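You operate a simulated robot arm through the tools that you are given. There is no shell and no other tool. Be economical: measure what you need, move in short steps, check, and stop when the job is done.

The job below is to be done with a simulated robot arm. You get a single attempt, and the scene is never put back.

## Task
Lift the tank off the coffee machine, fill it from the water jug to about MAX and fit it back.
Fine: fill it on the worktop, and set the jug down where it stood.

The check looks at the end state, three seconds after you hand in, the way a careful person would. Anything else that was tipped, shoved, dropped, spilled or broken makes it a failure.

## Robot
A 6-joint arm with a two-finger parallel gripper, fixed in place. Base frame: the origin is at the foot of the arm, x ahead of it, y to its left, z up. Lengths are in m, angles in degrees, forces in N, time in s.
With the tool pointing down near the work surface it reaches from about 0.42 to 0.86 m from the base axis. Its first joint turns from -115.0 to 115.0 degrees. Payload 4.2 kg.
The tool frame sits at the grasp point between the pads (the TCP): z along the fingers, y along the line on which they close. The tips reach 0.023 m beyond it. The gripper opens to 0.094 m. The fingers are 0.038 m wide and 0.01 m thick; the gripper's body (0.054 by 0.096 m) begins 0.039 m behind the TCP.
Orientation is told as [roll, pitch, yaw] about the base's x, y, z axes, in that order, counted from this pose: with the fingers straight down and closing along the base's y, the tool's x points along the base's -x, its y along +y and its z along -z.

## Interface
- The arm moves only by the tool play_rows. Its argument "plan" is a list of rows, each a list of 7 numbers: the closure, from 0 (fully open) to 1 (shut), then the shift along the tool's x, y, z in m, then the turn, a rotation vector about the tool's x, y, z in degrees. In form: [[grip, x, y, z, ax, ay, az], ...]. A call has 1 to 12 rows; each row is the pose to reach, as a shift and turn from the pose commanded when the call began, along the tool's axes at that moment. Each row takes 0.2 s and may step no farther than 0.05 m and 8.6 degrees from the row before; otherwise, or with a gripper value out of range, the whole call is refused. Where a pose cannot be reached the arm comes as near as it can. A force on the tool above 40 N (or 10 N above the force at the start of the call, whichever is more), or a blocked arm, ends the call early, and 0.2 s more pass. The fingers move at their own pace (about 0.108 m/s each) and stop on an object; they squeeze with about 39 N. The grip force told is the motor's: it shows also when the fingers shut on nothing. Time passes only in rows, and 0.2 s behind the last, so rows that repeat a pose let the fingers close. It gives the time, the measured TCP pose, the force on the tool (base axes), the opening and the grip force at its end, in the units of the frame above (readings bear some noise), and new pictures: "views" is both (left out), scene, wrist or none.
- Cameras (640 x 400 px; columns grow to the right, rows downward): "scene" is fixed at [0.2207, -0.6499, 1.5013]; the picture's right is [0.83, -0.56, 0.00], its down [-0.18, -0.27, -0.94] and it looks along [0.53, 0.78, -0.33] (base axes); focal length 310 px, centre (320, 200). "wrist" rides on the gripper at [-0.039, 0, -0.044] in the tool frame; the picture's right is [0.00, -1.00, 0.00], its down [0.97, 0.00, -0.24] and it looks along [0.24, 0.00, 0.97] (tool axes); focal length 218 px, centre (320, 200).
- slide_trunk(by): slides the trunk up (or, below 0, down) by that many m; the arm rides with it, the base frame stays. It gives what a move gives, with no picture.
- locate(camera, pixels): there is no depth. For up to 12 entries [column, row, z] of the newest picture of that camera ("zoom" is the newest enlarged one), the place [x, y] in the base frame at which the ray of that pixel passes the height z, good to about 0.002 m. It takes no simulated time.
- zoom(camera, box): a new picture of the part [left, top, right, bottom] of that camera's present view, enlarged. It takes no simulated time.
- close_job(): hands the job in; it is judged then, once.

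Work in short steps. Measure before you move; look again where a grasp or a placing could have gone wrong, and mend it. You have 80 turns and 120 pictures in all, those below and enlarged ones among them. Open the gripper and draw the arm clear of the work before you hand the job in, unless the task says otherwise; then end with one line.

The tools are called as a command line: name --pt "numbers of a row" for each row, then --argument value for the rest, lists and objects as JSON in quotes. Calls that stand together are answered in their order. play_rows: Moves the arm, as the interface text tells. Its arguments: {"type":"object","properties":{"plan":{"type":"array"},"views":{"type":"string","enum":["both","scene","wrist","none"]}},"required":["plan"]} The other tools are called the same way: slide_trunk (by) slides the trunk up or down; locate (camera, pixels) gives the place at which the rays of pixels pass given heights; zoom (camera, box) takes an enlarged picture of a part of a camera's view; close_job () hands the job in.

At the start:

```text
time: 0.0
position: [0.4914, 0.1024, 1.3824]
tool_rot: [0.1, 0.0, 0.0]
contact_force: [-0.7, -0.1, 0.0]
opening: 0.0938
finger_force: 0.0
trunk travel left (down, up): [-0.9, 0.09]
```

scene: 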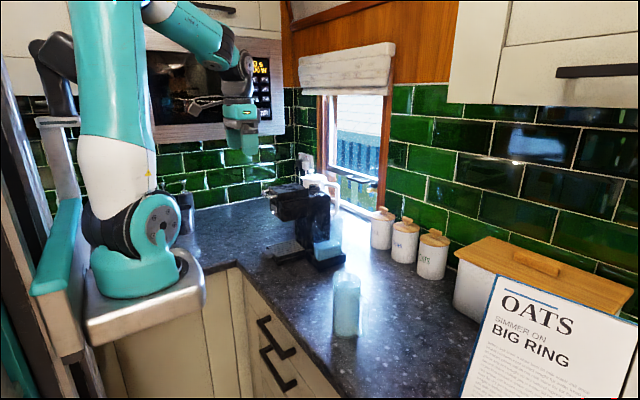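
wrist: 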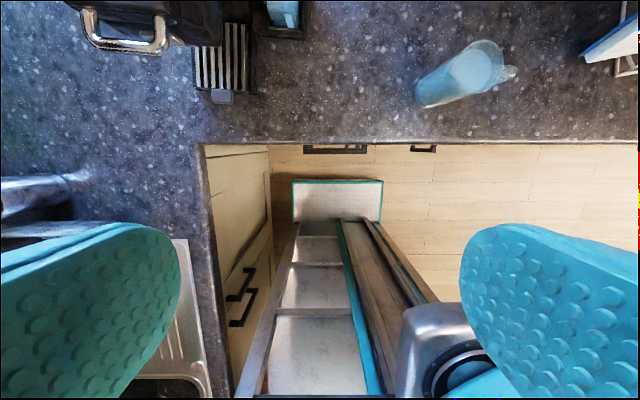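

The scene picture shows the coffee machine around (305,215), with a tank at about (325,240), and the jug at about (346,305). I'll enlarge both areas.

zoom --camera "scene" --box '[250, 140, 410, 350]'

zoom --camera "wrist" --box '[160, 0, 560, 150]'

```text
1.90 times, centred on (330, 245) of scene
```

zoom: 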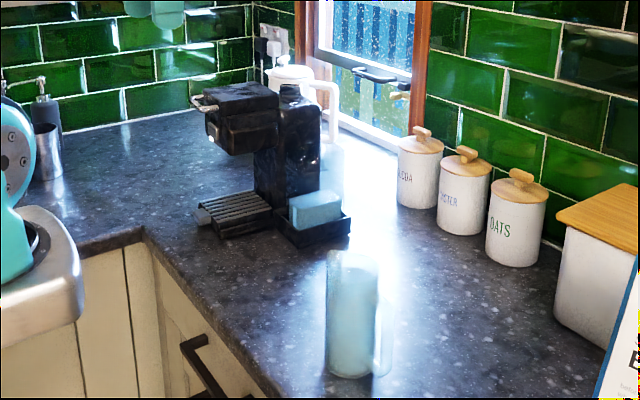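

```text
1.60 times, centred on (360, 75) of wrist
```

zoom: 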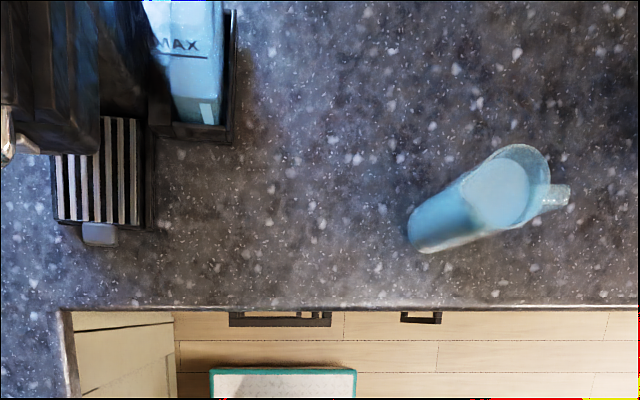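

Locating the jug's base and rim, the tray corners, and the MAX line in both views.

locate --camera "zoom" --pixels '[[408, 235, 0.91], [440, 252, 0.91], [505, 190, 1.06], [505, 190, 1.1], [550, 195, 1.06], [570, 195, 1.06], [237, 140, 0.95], [150, 140, 0.95], [218, 122, 1.0], [175, 120, 1.0]]'

locate --camera "scene" --pixels '[[333, 330, 0.91], [346, 338, 0.91], [358, 333, 0.91], [346, 275, 1.06], [346, 275, 1.1], [347, 260, 0.93], [313, 268, 0.91]]'

```text
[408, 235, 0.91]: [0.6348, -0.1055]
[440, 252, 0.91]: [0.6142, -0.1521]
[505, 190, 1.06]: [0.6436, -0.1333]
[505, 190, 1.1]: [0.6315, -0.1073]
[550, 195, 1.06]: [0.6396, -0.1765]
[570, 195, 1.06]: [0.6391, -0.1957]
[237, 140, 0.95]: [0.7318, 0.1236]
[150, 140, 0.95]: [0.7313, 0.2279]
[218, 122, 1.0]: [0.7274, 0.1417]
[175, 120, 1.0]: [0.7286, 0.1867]
```

```text
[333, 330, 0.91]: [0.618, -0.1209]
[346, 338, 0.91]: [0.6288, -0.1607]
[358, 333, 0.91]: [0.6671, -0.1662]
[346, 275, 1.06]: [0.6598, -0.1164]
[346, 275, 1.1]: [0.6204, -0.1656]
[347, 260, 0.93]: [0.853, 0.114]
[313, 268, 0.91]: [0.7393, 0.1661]
```

The jug stands near (0.642,-0.133) and is about 0.15 m tall. I'll move forward at this height to look down on the tank.

play_rows --pt "0 -0.04 0 0 0 0 0" --pt "0 -0.08 0 0 0 0 0" --pt "0 -0.12 0 0 0 0 0" --pt "0 -0.16 0 0 0 0 0" --pt "0 -0.2 0 0 0 0 0" --pt "0 -0.22 0 0 0 0 0" --pt "0 -0.22 0 0 0 0 0"

```text
time: 1.6
position: [0.7155, 0.1012, 1.3833]
tool_rot: [0.0, 0.0, -0.1]
contact_force: [-0.1, -0.6, 0.2]
opening: 0.0941
finger_force: 0.0
trunk travel left (down, up): [-0.9, 0.09]
```

scene: 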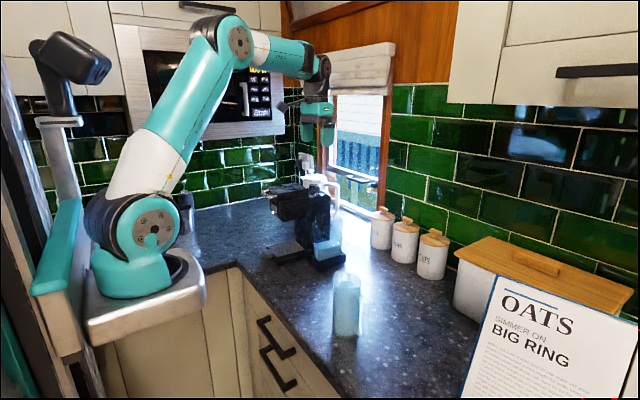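
wrist: 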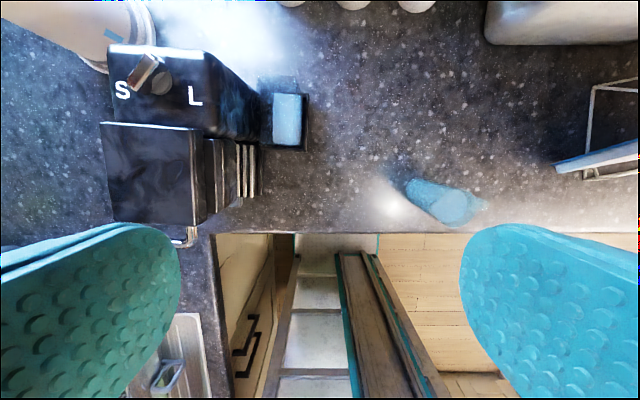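

The tank shows at (288,118) in its tray at (283,115). I'll enlarge both views on it.

zoom --camera "wrist" --box '[220, 60, 360, 170]'

zoom --camera "scene" --box '[290, 170, 370, 280]'

```text
3.64 times, centred on (290, 115) of wrist
```

zoom: 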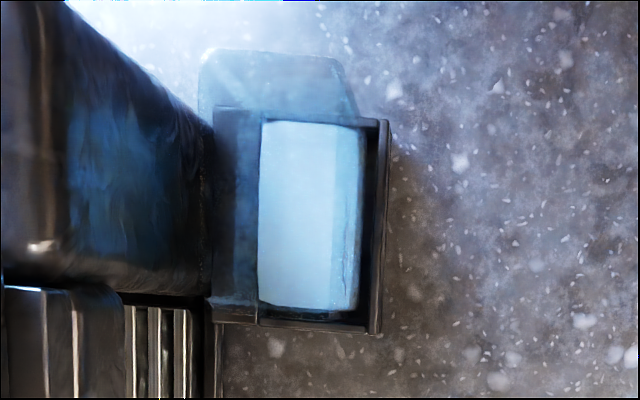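

```text
3.64 times, centred on (330, 225) of scene
```

zoom: 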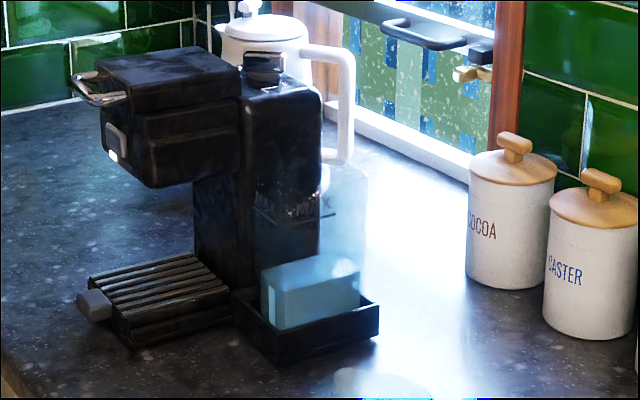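

I'll enlarge further to find the clear tank's upper rim.

zoom --camera "scene" --box '[335, 205, 385, 236]'

zoom --camera "scene" --box '[305, 200, 355, 270]'

locate --camera "wrist" --pixels '[[273, 93.6, 0.97], [300, 145, 0.97], [306, 93, 0.95], [304, 151, 0.95], [257, 74, 1.05], [297, 77, 1.05], [257, 74, 1.1], [297, 77, 1.1]]'

```text
12.80 times, centred on (360, 220) of scene
```

zoom: 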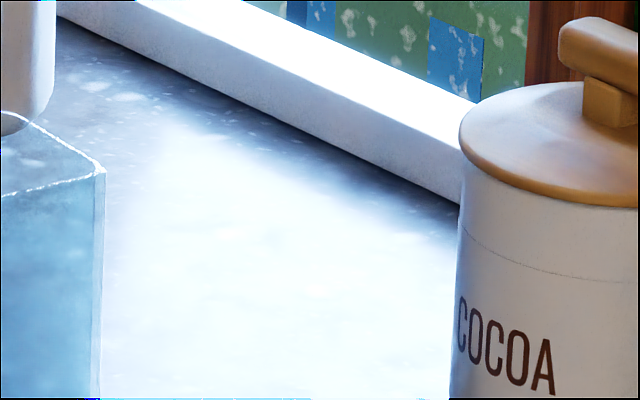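

```text
5.71 times, centred on (330, 235) of scene
```

zoom: 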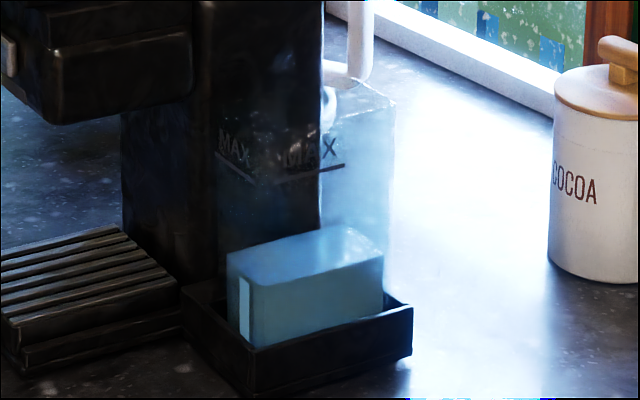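

```text
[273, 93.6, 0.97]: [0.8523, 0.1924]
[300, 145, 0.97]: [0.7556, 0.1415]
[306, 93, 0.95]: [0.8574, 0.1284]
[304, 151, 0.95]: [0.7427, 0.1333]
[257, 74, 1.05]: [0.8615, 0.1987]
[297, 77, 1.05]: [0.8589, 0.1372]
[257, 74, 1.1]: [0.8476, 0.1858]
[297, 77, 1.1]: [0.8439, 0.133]
```

The rim's right corner is at scene pixel (343.2,217.5). I'll intersect that ray with the wrist view for the rim height, and do the same for the water surface.

locate --camera "scene" --pixels '[[343.2, 217.5, 1.03], [343.2, 217.5, 1.05], [343.2, 217.5, 1.08], [343.2, 217.5, 1.1], [318.6, 250, 0.95], [318.6, 250, 0.97], [340.8, 245, 0.97], [317.5, 260, 0.92]]'

zoom --camera "wrist" --box '[255, 65, 315, 105]'

zoom --camera "scene" --box '[305, 205, 345, 235]'

```text
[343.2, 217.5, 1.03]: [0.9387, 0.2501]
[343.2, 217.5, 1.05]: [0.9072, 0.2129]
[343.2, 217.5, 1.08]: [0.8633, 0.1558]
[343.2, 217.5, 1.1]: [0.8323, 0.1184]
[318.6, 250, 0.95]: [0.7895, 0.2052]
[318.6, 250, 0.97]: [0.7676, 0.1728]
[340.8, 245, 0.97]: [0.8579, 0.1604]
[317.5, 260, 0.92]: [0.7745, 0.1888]
```

```text
10.00 times, centred on (285, 85) of wrist
```

zoom: 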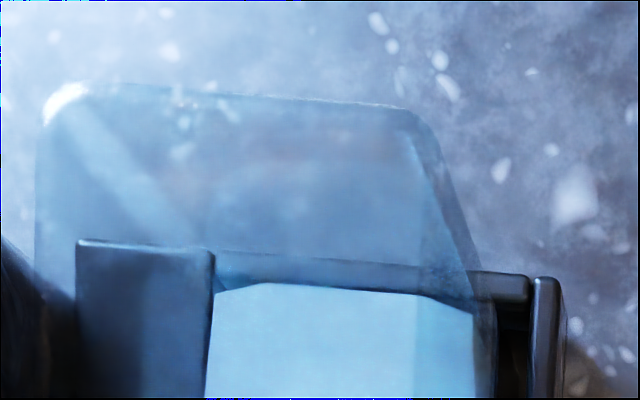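

```text
13.33 times, centred on (325, 220) of scene
```

zoom: 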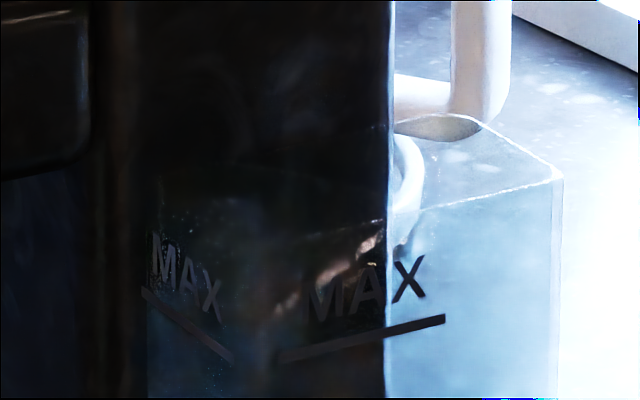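

The tank rim is at z≈1.09, with the tank spanning about x 0.745..0.85 and y 0.134..0.19. Next I'll look at the jug's spout, handle and water level.

zoom --camera "wrist" --box '[390, 155, 500, 240]'

zoom --camera "scene" --box '[305, 260, 395, 345]'

```text
4.71 times, centred on (445, 198) of wrist
```

zoom: 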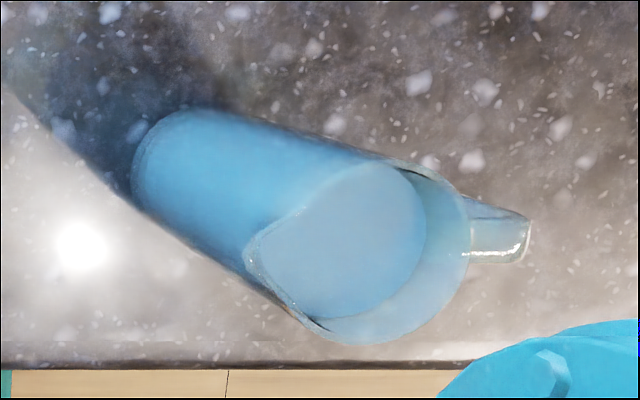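

```text
4.71 times, centred on (350, 302) of scene
```

zoom: 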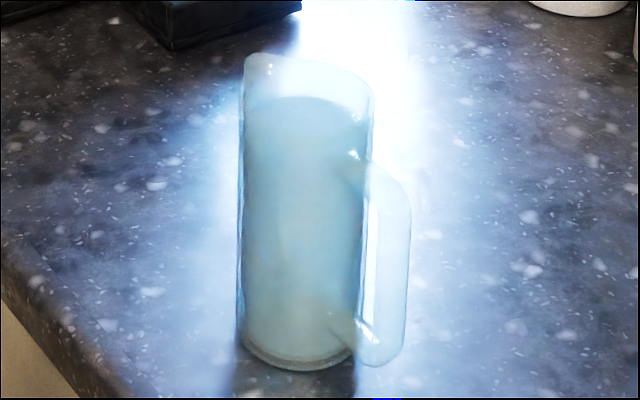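

The jug's spout faces +y and its handle -y, so fingers along ±x suit it. Before touching the tank I'll move nearly above it to measure its rim and the gap to the machine.

play_rows --pt "0 -0.03 0.03 0 0 0 0" --pt "0 -0.06 0.06 0 0 0 0" --pt "0 -0.06 0.06 0 0 0 0" --pt "0 -0.06 0.06 0 0 0 0" --views "wrist"

zoom --camera "wrist" --box '[255, 90, 385, 190]'

```text
time: 2.6
position: [0.7747, 0.1585, 1.3848]
tool_rot: [0.0, 0.1, 0.0]
contact_force: [-0.2, 0.7, 0.1]
opening: 0.0939
finger_force: 0.1
trunk travel left (down, up): [-0.9, 0.09]
```

wrist: 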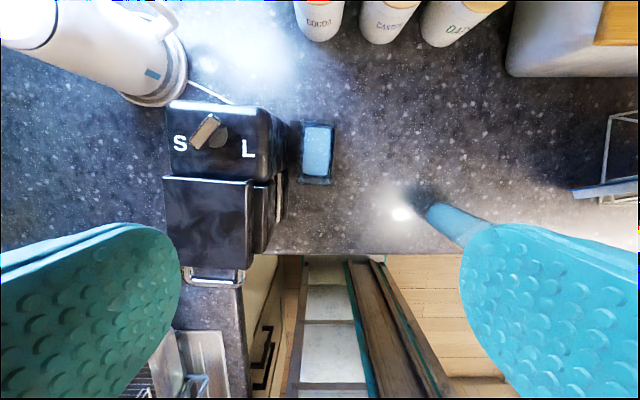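

```text
4.00 times, centred on (320, 140) of wrist
```

zoom: 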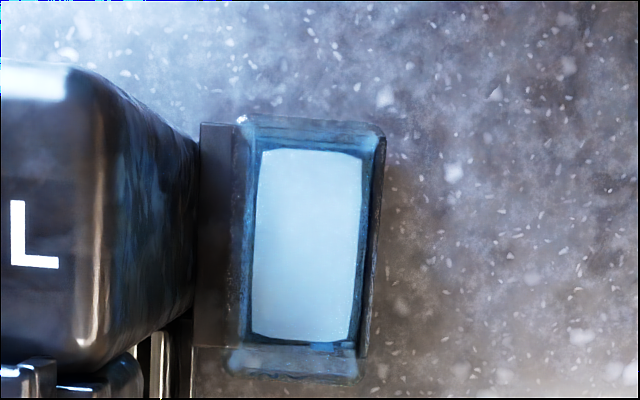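

The tank rim outline runs (240,115), (380,125), (362,383), (228,372) in this enlargement. I'll locate the rim, tray edges and machine side at candidate heights.

locate --camera "zoom" --pixels '[[240, 117, 1.09], [380, 127, 1.09], [362, 383, 1.09], [228, 373, 1.09], [200, 123, 0.94], [386, 138, 0.94], [370, 357, 0.94], [193, 347, 0.94], [197, 250, 0.95], [110, 200, 1.22], [195, 200, 1.1]]'

zoom --camera "wrist" --box '[285, 110, 350, 195]'

```text
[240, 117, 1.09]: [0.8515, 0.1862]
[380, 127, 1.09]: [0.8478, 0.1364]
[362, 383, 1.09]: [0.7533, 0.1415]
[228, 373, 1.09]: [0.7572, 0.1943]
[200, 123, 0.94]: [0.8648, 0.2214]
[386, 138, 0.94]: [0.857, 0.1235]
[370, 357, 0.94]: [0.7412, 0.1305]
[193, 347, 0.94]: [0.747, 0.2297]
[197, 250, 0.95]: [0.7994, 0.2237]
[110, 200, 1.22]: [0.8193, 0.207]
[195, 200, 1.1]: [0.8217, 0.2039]
```

```text
4.71 times, centred on (318, 152) of wrist
```

zoom: 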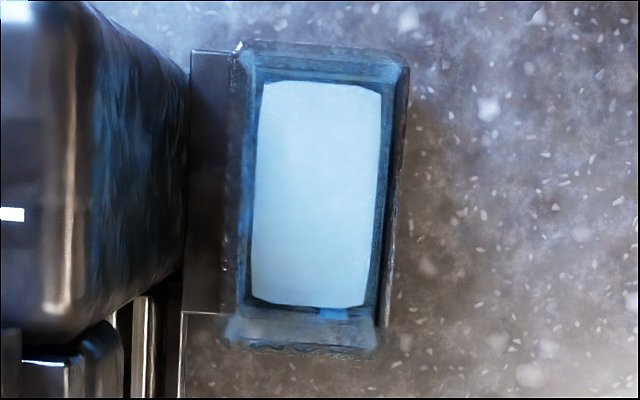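

The tank is about 0.096×0.052 m, centred near (0.8025,0.1645) and yawed about -4°. The machine side is at y≈0.222, so I'll half-close to about 0.075, yaw 4° and descend to z≈1.16 first.

play_rows --pt "0.2 -0.0278 0.0055 0 0 0 4" --pt "0.2 -0.0278 0.0055 0.04 0 0 4" --pt "0.2 -0.0278 0.0055 0.085 0 0 4" --pt "0.2 -0.0278 0.0055 0.13 0 0 4" --pt "0.2 -0.0278 0.0055 0.175 0 0 4" --pt "0.2 -0.0278 0.0055 0.215 0 0 4" --pt "0.2 -0.0278 0.0055 0.225 0 0 4" --pt "0.2 -0.0278 0.0055 0.225 0 0 4" --pt "0.2 -0.0278 0.0055 0.225 0 0 4"

zoom --camera "scene" --box '[290, 140, 370, 280]'

```text
time: 4.6
position: [0.8022, 0.1708, 1.1553]
tool_rot: [0.0, 0.1, -4.1]
contact_force: [0.5, 0.5, -0.7]
opening: 0.0753
finger_force: 0.0
out of reach, approached as far as the arm can: row 1, 2, 3, 4
trunk travel left (down, up): [-0.9, 0.09]
```

scene: 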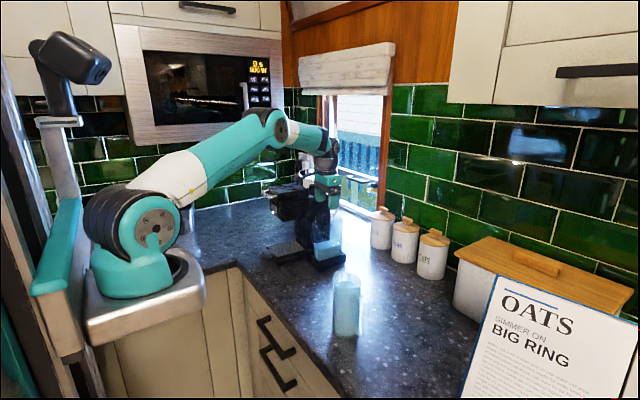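
wrist: 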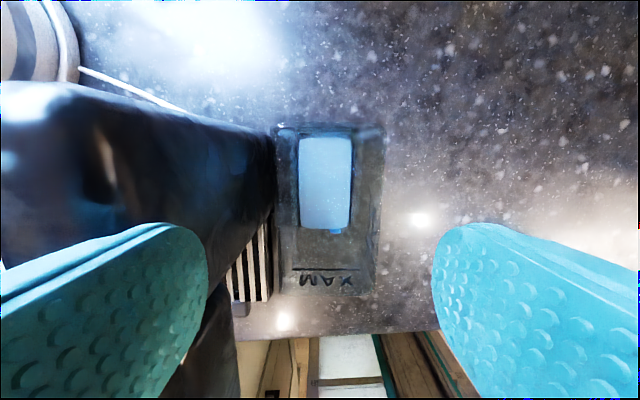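

```text
2.86 times, centred on (330, 210) of scene
```

zoom: 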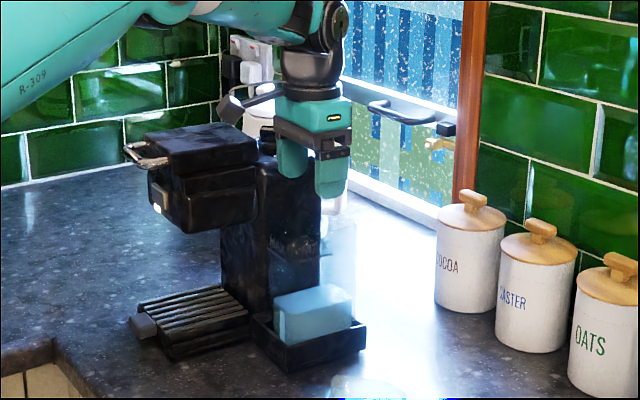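

In the wrist view the tank rim is centred near column 330 against 320 for the fingers, so the tool is about 5 mm too far to +y. I'll locate the rim corners to be sure.

zoom --camera "wrist" --box '[260, 110, 400, 305]'

locate --camera "wrist" --pixels '[[277, 126, 1.09], [384, 124, 1.09], [378, 294, 1.09], [281, 295, 1.09], [264, 230, 1.0], [272, 200, 0.95], [264, 230, 1.1]]'

```text
2.05 times, centred on (330, 208) of wrist
```

zoom: 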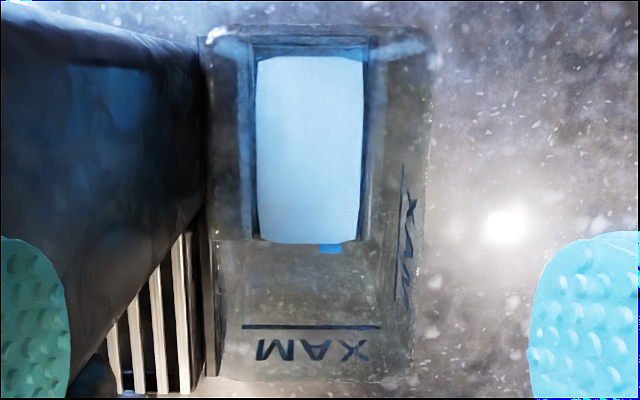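

```text
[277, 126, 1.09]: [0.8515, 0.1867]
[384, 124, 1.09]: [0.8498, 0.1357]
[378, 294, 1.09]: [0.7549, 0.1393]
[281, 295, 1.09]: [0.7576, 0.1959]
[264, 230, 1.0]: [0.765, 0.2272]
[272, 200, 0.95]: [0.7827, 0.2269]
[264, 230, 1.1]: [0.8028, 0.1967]
```

The tank centre is confirmed at (0.803,0.164). I'll shift 6 mm to -y and descend to z≈1.065 with force watching.

play_rows --pt "0.2 0 -0.006 0 0 0 0" --pt "0.2 0 -0.006 0.02 0 0 0" --pt "0.2 0 -0.006 0.04 0 0 0" --pt "0.2 0 -0.006 0.04 0 0 0"

zoom --camera "scene" --box '[290, 160, 370, 240]'

```text
time: 5.6
position: [0.8001, 0.164, 1.1168]
tool_rot: [-0.1, 0.1, -3.9]
contact_force: [1.1, 1.3, -0.9]
opening: 0.0751
finger_force: 0.0
trunk travel left (down, up): [-0.9, 0.09]
```

scene: 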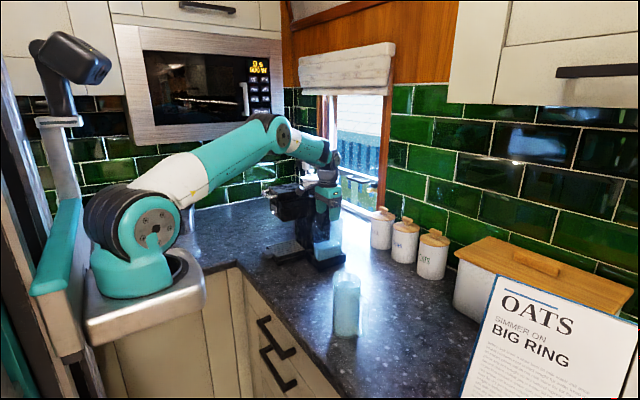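
wrist: 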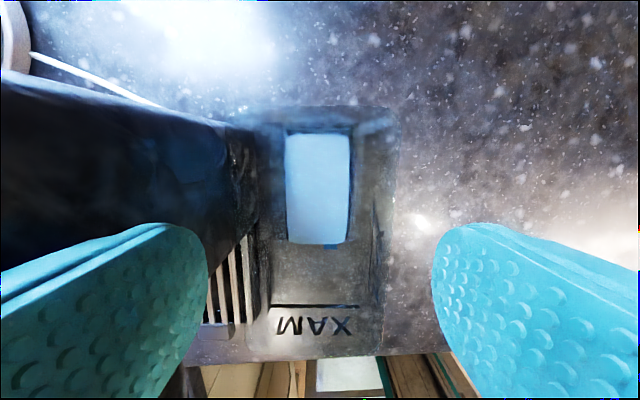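

```text
5.00 times, centred on (330, 200) of scene
```

zoom: 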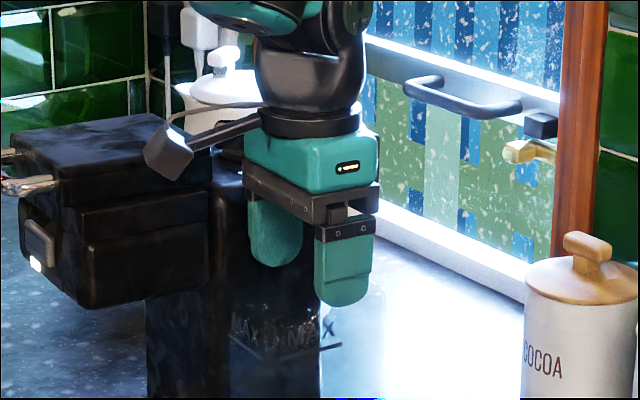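

The tank (columns 248–395) is now centred between the fingers and nothing touches. I'll go down another 0.05 to z≈1.066 and close.

play_rows --pt "0.2 0 0 0.02 0 0 0" --pt "0.2 0 0 0.04 0 0 0" --pt "0.2 0 0 0.05 0 0 0" --pt "0.2 0 0 0.05 0 0 0" --pt "0.7 0 0 0.05 0 0 0" --pt "0.7 0 0 0.05 0 0 0" --pt "0.7 0 0 0.05 0 0 0"

zoom --camera "scene" --box '[290, 180, 370, 270]'

```text
time: 7.2
position: [0.8, 0.1617, 1.0663]
tool_rot: [0.0, 0.1, -3.9]
contact_force: [1.4, 4.7, -0.2]
opening: 0.0579
finger_force: 38.8
trunk travel left (down, up): [-0.9, 0.09]
```

scene: 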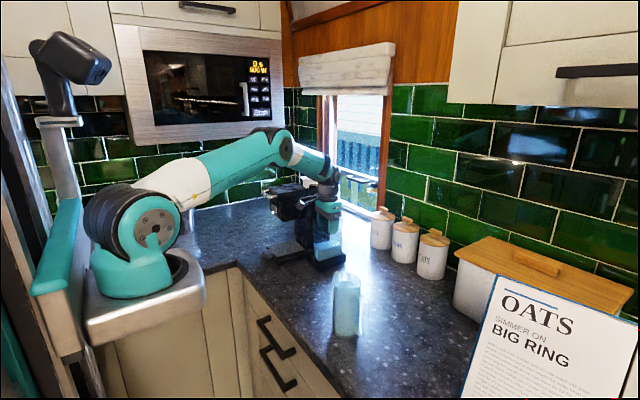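
wrist: 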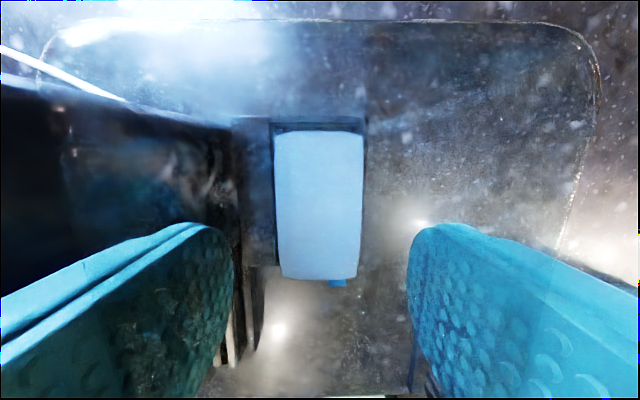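

```text
4.44 times, centred on (330, 225) of scene
```

zoom: 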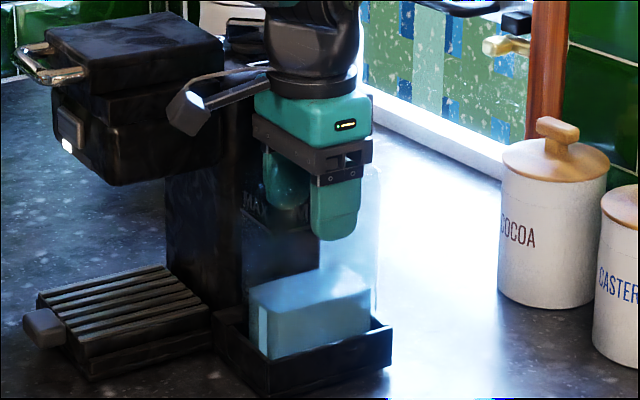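

The tank is held at an opening of 0.058 with 39 N of grip force. I'll lift it slowly by 0.09 and check that it comes free of the tray.

play_rows --pt "0.7 0 0 -0.01 0 0 0" --pt "0.7 0 0 -0.025 0 0 0" --pt "0.7 0 0 -0.04 0 0 0" --pt "0.7 0 0 -0.06 0 0 0" --pt "0.7 0 0 -0.08 0 0 0" --pt "0.7 0 0 -0.09 0 0 0" --pt "0.7 0 0 -0.09 0 0 0"

zoom --camera "scene" --box '[290, 160, 370, 270]'

```text
time: 8.8
position: [0.7993, 0.1606, 1.1569]
tool_rot: [0.1, 0.1, -4.1]
contact_force: [0.0, 0.6, -4.3]
opening: 0.0579
finger_force: 39.0
trunk travel left (down, up): [-0.9, 0.09]
```

scene: 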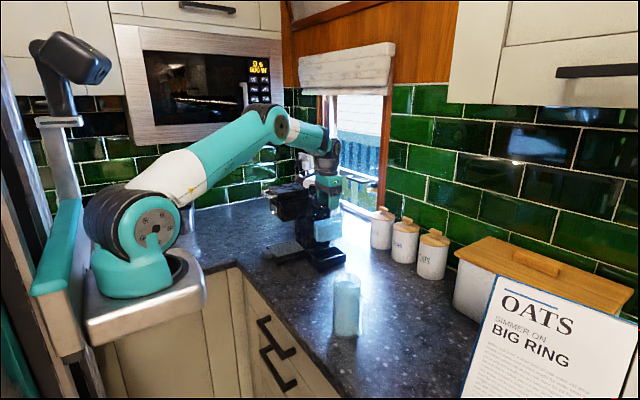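
wrist: 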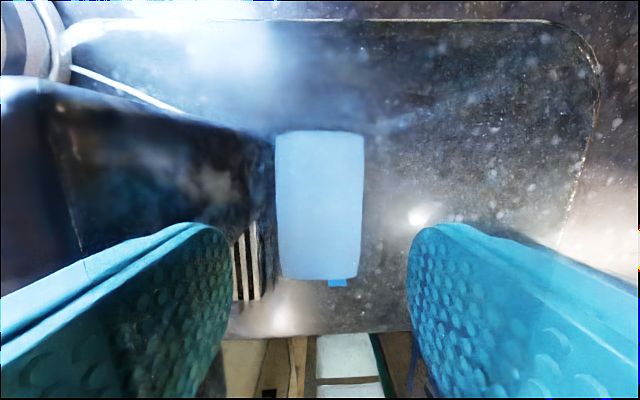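

```text
3.64 times, centred on (330, 215) of scene
```

zoom: 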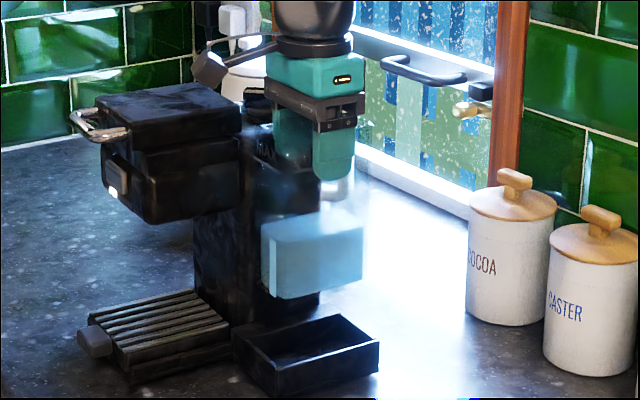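

The tank is free (about 4.3 N). I'll carry it to about (0.66,0.05), moving away from the machine first, and turn it 86° so its long side lies along y.

play_rows --pt "0.7 0 -0.03 -0.01 0 0 0" --pt "0.7 0.0 -0.06 -0.01 0 0 8" --pt "0.7 0.012 -0.085 -0.01 0 0 16" --pt "0.7 0.03 -0.1 -0.01 0 0 24" --pt "0.7 0.05 -0.11 -0.01 0 0 32" --pt "0.7 0.07 -0.115 -0.01 0 0 40" --pt "0.7 0.09 -0.119 -0.01 0 0 48" --pt "0.7 0.11 -0.1195 -0.01 0 0 56" --pt "0.7 0.125 -0.1195 -0.01 0 0 64" --pt "0.7 0.132 -0.1195 -0.01 0 0 72" --pt "0.7 0.132 -0.1195 -0.01 0 0 80" --pt "0.7 0.132 -0.1195 -0.01 0 0 86"

```text
time: 11.4
position: [0.6602, 0.052, 1.1684]
tool_rot: [0.0, 0.0, -90.1]
contact_force: [-0.9, -0.4, -5.0]
opening: 0.058
finger_force: 39.7
trunk travel left (down, up): [-0.9, 0.09]
```

scene: 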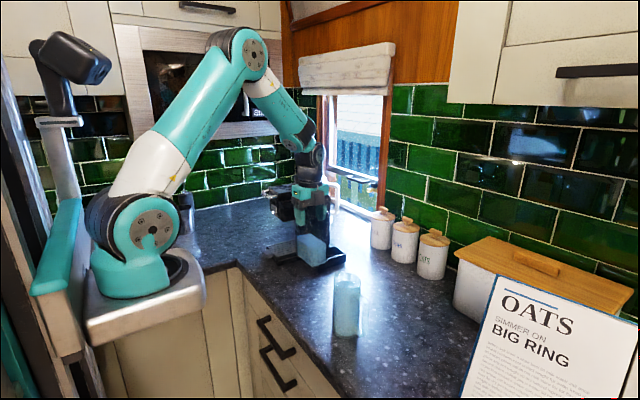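
wrist: 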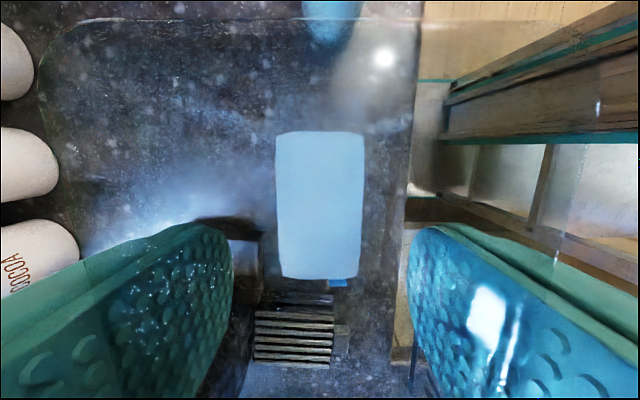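

The worktop's front edge appears near columns 405–418, so I'll check the margin beneath the tank.

locate --camera "wrist" --pixels '[[418, 100, 0.91], [410, 180, 0.91], [340, 30, 0.91], [250, 240, 0.95]]'

zoom --camera "scene" --box '[270, 180, 370, 290]'

```text
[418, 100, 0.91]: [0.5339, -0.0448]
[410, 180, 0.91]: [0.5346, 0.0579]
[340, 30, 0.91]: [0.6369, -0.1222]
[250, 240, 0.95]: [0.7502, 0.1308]
```

```text
3.64 times, centred on (320, 235) of scene
```

zoom: 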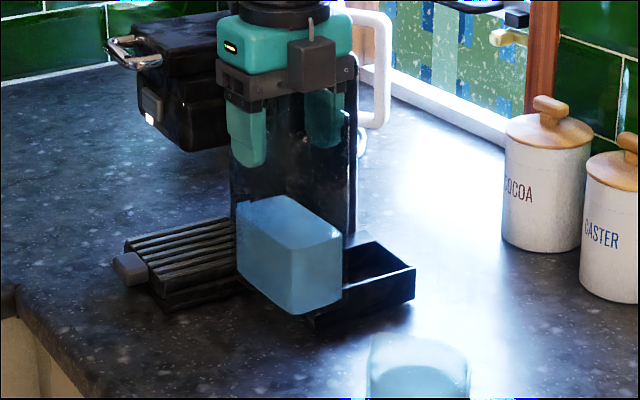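

The edge is at x=0.534, so the tank at x≥0.63 is safe. I'll lower to about z=1.07.

play_rows --pt "0.7 0 0 0.025 0 0 0" --pt "0.7 0 0 0.05 0 0 0" --pt "0.7 0 0 0.075 0 0 0" --pt "0.7 0 0 0.092 0 0 0" --pt "0.7 0 0 0.098 0 0 0" --pt "0.7 0 0 0.098 0 0 0" --views "none"

zoom --camera "scene" --box '[285, 200, 365, 290]'

```text
time: 12.8
position: [0.6586, 0.0532, 1.0686]
tool_rot: [0.1, 0.0, -90.0]
contact_force: [-0.4, 0.2, -5.0]
opening: 0.058
finger_force: 38.8
trunk travel left (down, up): [-0.9, 0.09]
```

```text
4.44 times, centred on (325, 245) of scene
```

zoom: 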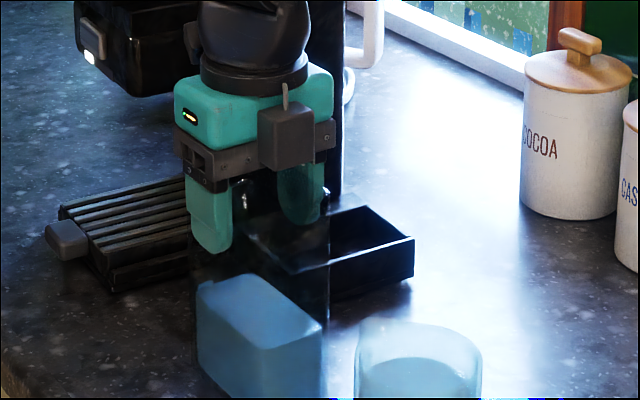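

Still hanging, with the force unchanged at -5 N. I'll lower it in 2 mm steps until contact.

play_rows --pt "0.7 0 0 0.002 0 0 0" --pt "0.7 0 0 0.004 0 0 0" --pt "0.7 0 0 0.006 0 0 0" --pt "0.7 0 0 0.006 0 0 0" --views "none"

```text
time: 13.8
position: [0.6592, 0.0518, 1.0635]
tool_rot: [0.0, 0.0, -90.0]
contact_force: [0.3, -0.4, -4.4]
opening: 0.0578
finger_force: 38.7
trunk travel left (down, up): [-0.9, 0.09]
```

No contact yet, so I'll continue down in 2 mm steps.

play_rows --pt "0.7 0 0 0.002 0 0 0" --pt "0.7 0 0 0.004 0 0 0" --pt "0.7 0 0 0.005 0 0 0" --pt "0.7 0 0 0.005 0 0 0" --views "none"

```text
time: 14.8
position: [0.6606, 0.052, 1.0581]
tool_rot: [0.1, -0.1, -89.9]
contact_force: [-0.4, -0.2, -5.2]
opening: 0.058
finger_force: 39.7
trunk travel left (down, up): [-0.9, 0.09]
```

Still about -5 N, so I'll keep lowering and look at the base.

play_rows --pt "0.7 0 0 0.002 0 0 0" --pt "0.7 0 0 0.004 0 0 0" --pt "0.7 0 0 0.004 0 0 0" --views "none"

zoom --camera "scene" --box '[295, 240, 355, 310]'

```text
time: 15.6
position: [0.6598, 0.0518, 1.0545]
tool_rot: [0.0, -0.1, -90.0]
contact_force: [-1.4, 0.0, -2.1]
opening: 0.0577
finger_force: 38.8
trunk travel left (down, up): [-0.9, 0.09]
```

```text
5.71 times, centred on (325, 275) of scene
```

zoom: 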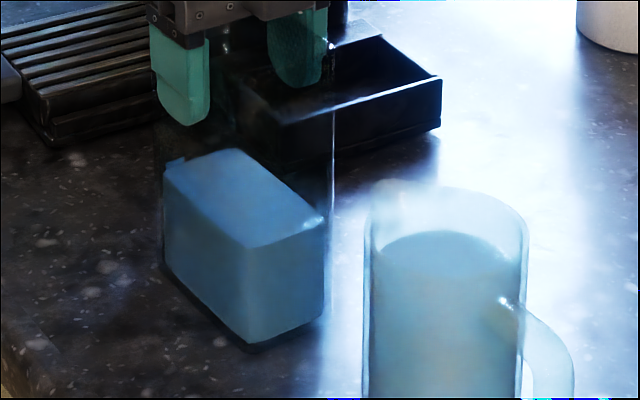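

The force has dropped to about -2 N, so the base is touching. One more millimetre of press, then I'll release slowly.

play_rows --pt "0.7 0 0 0.001 0 0 0" --pt "0.7 0 0 0.001 0 0 0" --pt "0.2 0 0 0.001 0 0 0" --pt "0.1 0 0 0.001 0 0 0" --pt "0.1 0 0 0.001 0 0 0" --views "none"

zoom --camera "scene" --box '[285, 210, 365, 310]'

```text
time: 16.8
position: [0.6591, 0.052, 1.0533]
tool_rot: [-0.1, 0.0, -89.9]
contact_force: [0.5, 0.8, 0.4]
opening: 0.0845
finger_force: 0.1
trunk travel left (down, up): [-0.9, 0.09]
```

```text
4.00 times, centred on (325, 260) of scene
```

zoom: 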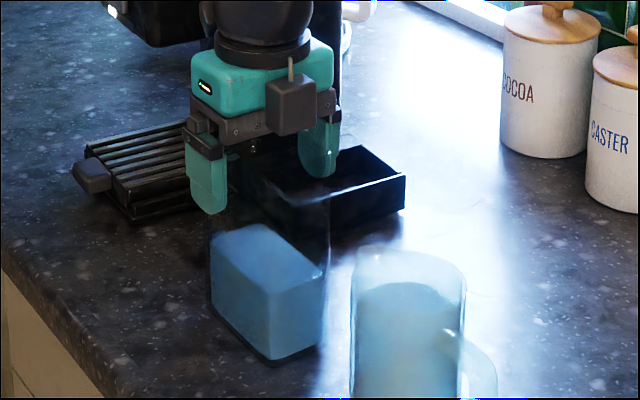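

The tank stands free and upright. I'll rise straight up to about z=1.25 and take a close look at the gripper and jug.

play_rows --pt "0.1 0 0 -0.02 0 0 0" --pt "0.1 0 0 -0.05 0 0 0" --pt "0.1 0 0 -0.09 0 0 0" --pt "0.1 0 0 -0.13 0 0 0" --pt "0.1 0 0 -0.17 0 0 0" --pt "0.1 0 0 -0.2 0 0 0" --pt "0.1 0 0 -0.2 0 0 0"

zoom --camera "scene" --box '[265, 130, 395, 350]'

zoom --camera "scene" --box '[270, 130, 350, 200]'

```text
time: 18.4
position: [0.6602, 0.0496, 1.255]
tool_rot: [-0.1, 0.0, -90.0]
contact_force: [-0.3, 0.7, 0.6]
opening: 0.0845
finger_force: 0.1
trunk travel left (down, up): [-0.9, 0.09]
```

scene: 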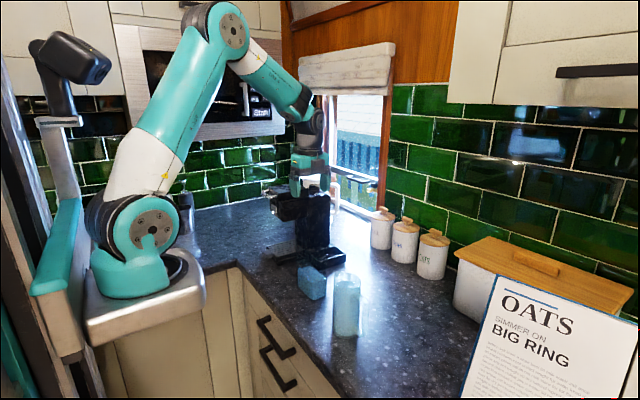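
wrist: 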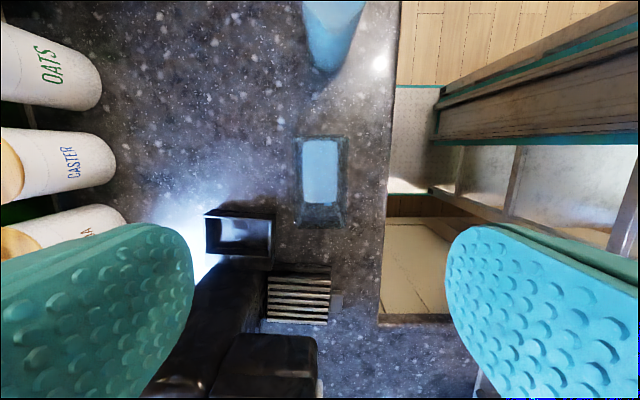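

```text
1.82 times, centred on (330, 240) of scene
```

zoom: 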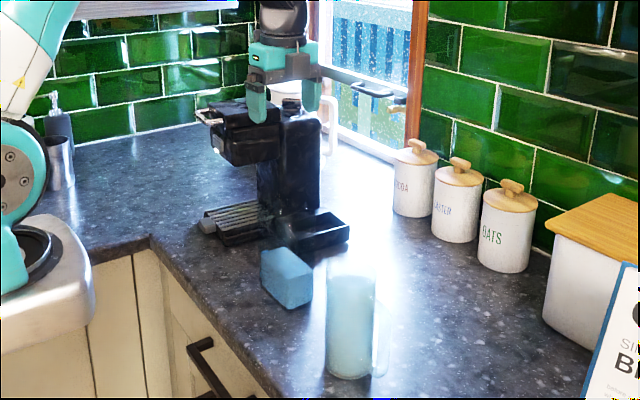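

```text
5.71 times, centred on (310, 165) of scene
```

zoom: 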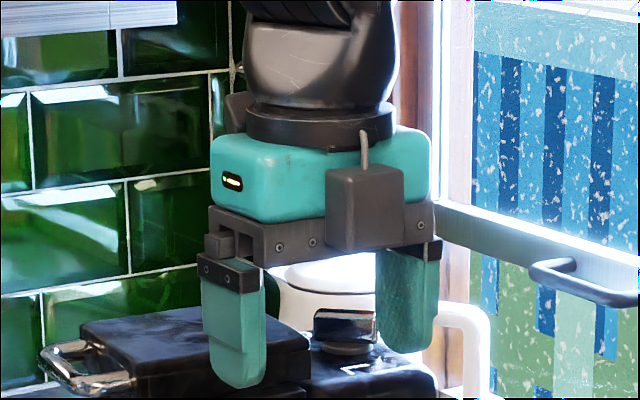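

The camera box is on the gripper's -y side, and the tank stands alone at about (0.66,0.05). I'll move over the jug to measure it from directly above.

play_rows --pt "0 -0.04 -0.005 0 0 0 0" --pt "0 -0.08 -0.01 0 0 0 0" --pt "0 -0.12 -0.015 0 0 0 0" --pt "0 -0.15 -0.02 0 0 0 0" --pt "0 -0.15 -0.02 0 0 0 0" --pt "0 -0.15 -0.02 0 0 0 0" --views "wrist"

zoom --camera "wrist" --box '[240, 80, 400, 230]'

```text
time: 19.8
position: [0.64, -0.0967, 1.2524]
tool_rot: [0.0, -0.1, -90.0]
contact_force: [-0.2, -0.1, -0.1]
opening: 0.094
finger_force: 0.0
trunk travel left (down, up): [-0.9, 0.09]
```

wrist: 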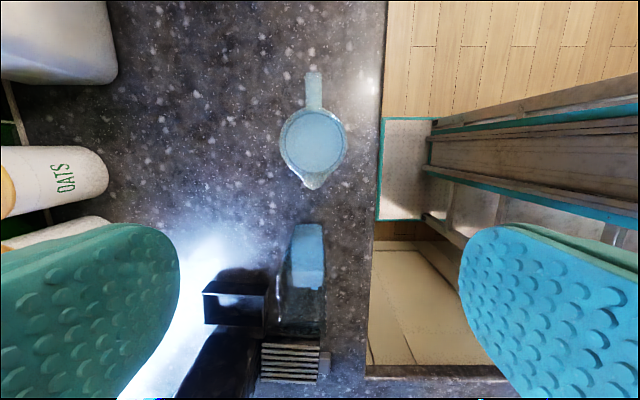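

```text
2.67 times, centred on (320, 155) of wrist
```

zoom: 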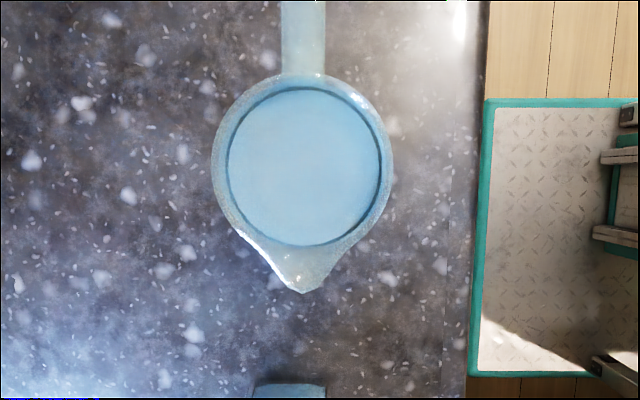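

Clear top view: the rim circle is centred at (302,163) and the spout tip is at (303,293). I'll use the scene view of the spout tip to fix the rim height.

locate --camera "zoom" --pixels '[[303, 293, 1.05], [303, 293, 1.07], [303, 293, 1.09], [302, 163, 1.06], [302, 163, 1.08], [212, 163, 1.07], [393, 163, 1.07], [302, 73, 1.07], [281, 30, 1.0], [325, 30, 1.0]]'

zoom --camera "scene" --box '[315, 260, 385, 345]'

```text
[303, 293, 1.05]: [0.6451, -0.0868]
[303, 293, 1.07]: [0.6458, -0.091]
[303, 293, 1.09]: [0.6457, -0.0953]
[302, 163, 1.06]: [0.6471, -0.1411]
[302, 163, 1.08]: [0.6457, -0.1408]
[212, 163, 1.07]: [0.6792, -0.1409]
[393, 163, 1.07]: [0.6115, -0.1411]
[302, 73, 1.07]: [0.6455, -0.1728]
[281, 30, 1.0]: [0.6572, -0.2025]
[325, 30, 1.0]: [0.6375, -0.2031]
```

```text
4.71 times, centred on (350, 302) of scene
```

zoom: 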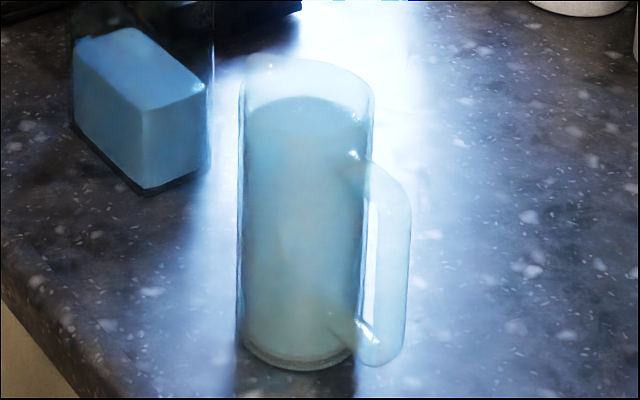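

Checking the scene ray of the spout tip, about (337,271), and the handle top and water line at several heights.

locate --camera "zoom" --pixels '[[258, 54, 1.06], [258, 54, 1.08], [258, 54, 1.1], [385, 168, 1.0], [385, 168, 1.02], [385, 168, 1.04], [300, 371, 0.91], [375, 95, 1.07], [375, 95, 1.09]]'

```text
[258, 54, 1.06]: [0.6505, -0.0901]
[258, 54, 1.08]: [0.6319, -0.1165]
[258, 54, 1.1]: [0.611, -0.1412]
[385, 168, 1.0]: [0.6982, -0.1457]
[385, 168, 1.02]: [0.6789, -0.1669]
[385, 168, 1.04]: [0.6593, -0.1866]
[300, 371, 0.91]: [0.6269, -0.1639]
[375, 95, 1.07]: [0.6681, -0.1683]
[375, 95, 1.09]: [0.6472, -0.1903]
```

The rim is at z≈1.062, diameter 0.07, axis (0.646,-0.141), and the handle top is at ≈1.038. I'll tilt the tool 25° (coming from above the handle side) and go to a pre-grasp on the approach line at z≈1.15.

play_rows --pt "0 -0.03 0.006 0.0 0 6 0" --pt "0 -0.06 0.006 0.02 0 12 0" --pt "0 -0.094 0.006 0.04 0 19 0" --pt "0 -0.094 0.006 0.075 0 25 0" --pt "0 -0.094 0.006 0.102 0 25 0" --pt "0 -0.094 0.006 0.102 0 25 0" --pt "0 -0.094 0.006 0.102 0 25 0"

zoom --camera "scene" --box '[290, 180, 410, 350]'

```text
time: 21.4
position: [0.6458, -0.1922, 1.1549]
tool_rot: [0.1, 24.9, -90.1]
contact_force: [0.3, 0.0, 0.6]
opening: 0.0942
finger_force: 0.0
trunk travel left (down, up): [-0.9, 0.09]
```

scene: 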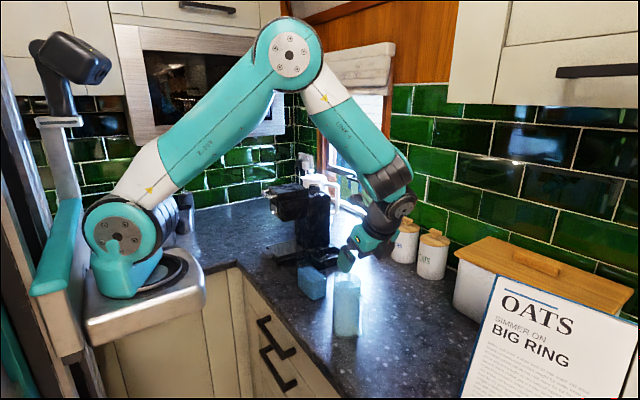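
wrist: 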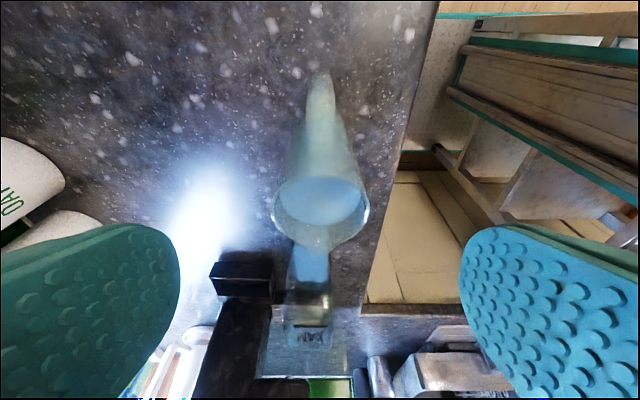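

```text
2.35 times, centred on (350, 265) of scene
```

zoom: 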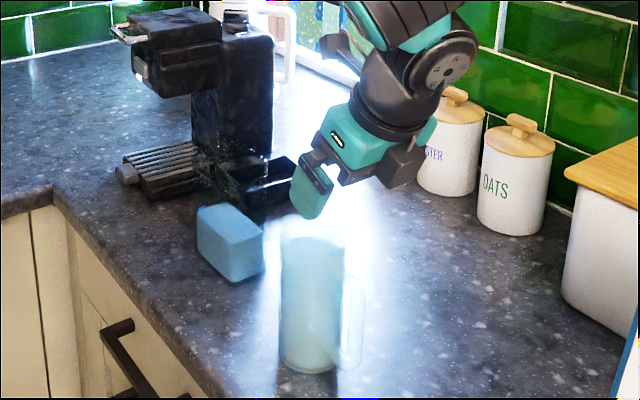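

The jug rim is centred at column 320 between the fingers. I'll advance 0.123 along the tool axis.

play_rows --pt "0 0 0 0.03 0 0 0" --pt "0 0 0 0.06 0 0 0" --pt "0 0 0 0.085 0 0 0" --pt "0 0 0 0.105 0 0 0" --pt "0 0 0 0.118 0 0 0" --pt "0 0 0 0.123 0 0 0" --pt "0 0 0 0.123 0 0 0"

zoom --camera "scene" --box '[300, 230, 400, 350]'

```text
time: 23.0
position: [0.6471, -0.1394, 1.0399]
tool_rot: [0.0, 25.0, -90.0]
contact_force: [1.0, 0.5, -0.1]
opening: 0.094
finger_force: 0.1
trunk travel left (down, up): [-0.9, 0.09]
```

scene: 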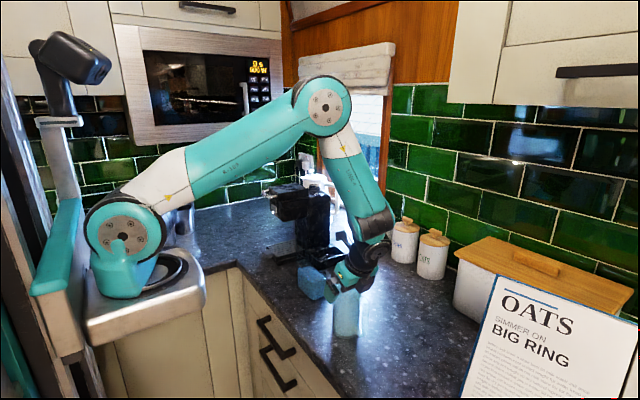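
wrist: 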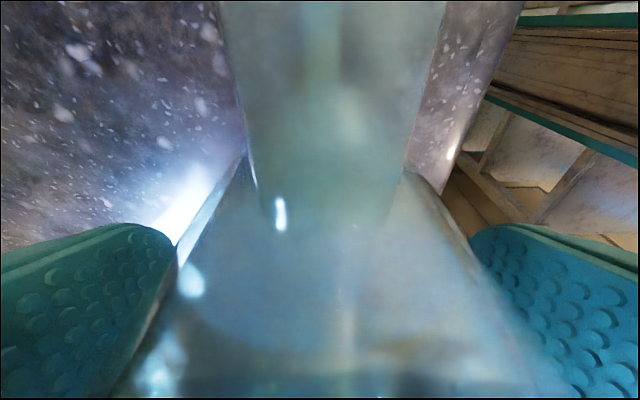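

```text
3.33 times, centred on (350, 290) of scene
```

zoom: 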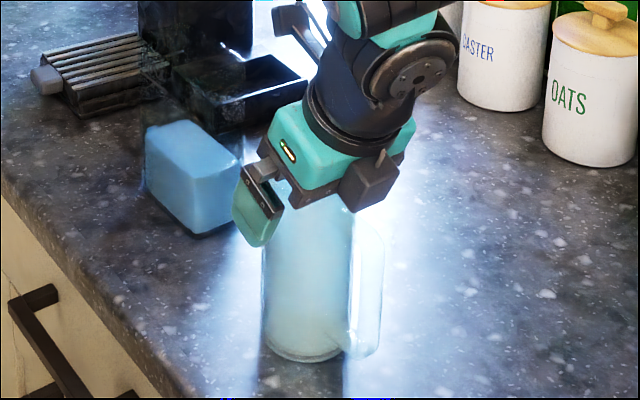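

The fingers straddle the jug with no contact force. Closing now.

play_rows --pt "0.4 0 0 0 0 0 0" --pt "0.6 0 0 0 0 0 0" --pt "0.6 0 0 0 0 0 0" --pt "0.6 0 0 0 0 0 0" --views "none"

zoom --camera "scene" --box '[300, 230, 400, 350]'

```text
time: 24.0
position: [0.6465, -0.1392, 1.0406]
tool_rot: [0.1, 25.0, -90.0]
contact_force: [-1.3, 0.0, -0.3]
opening: 0.0683
finger_force: 39.3
trunk travel left (down, up): [-0.9, 0.09]
```

```text
3.33 times, centred on (350, 290) of scene
```

zoom: 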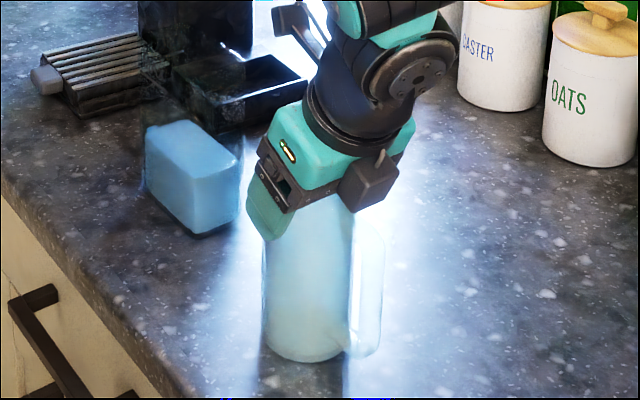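

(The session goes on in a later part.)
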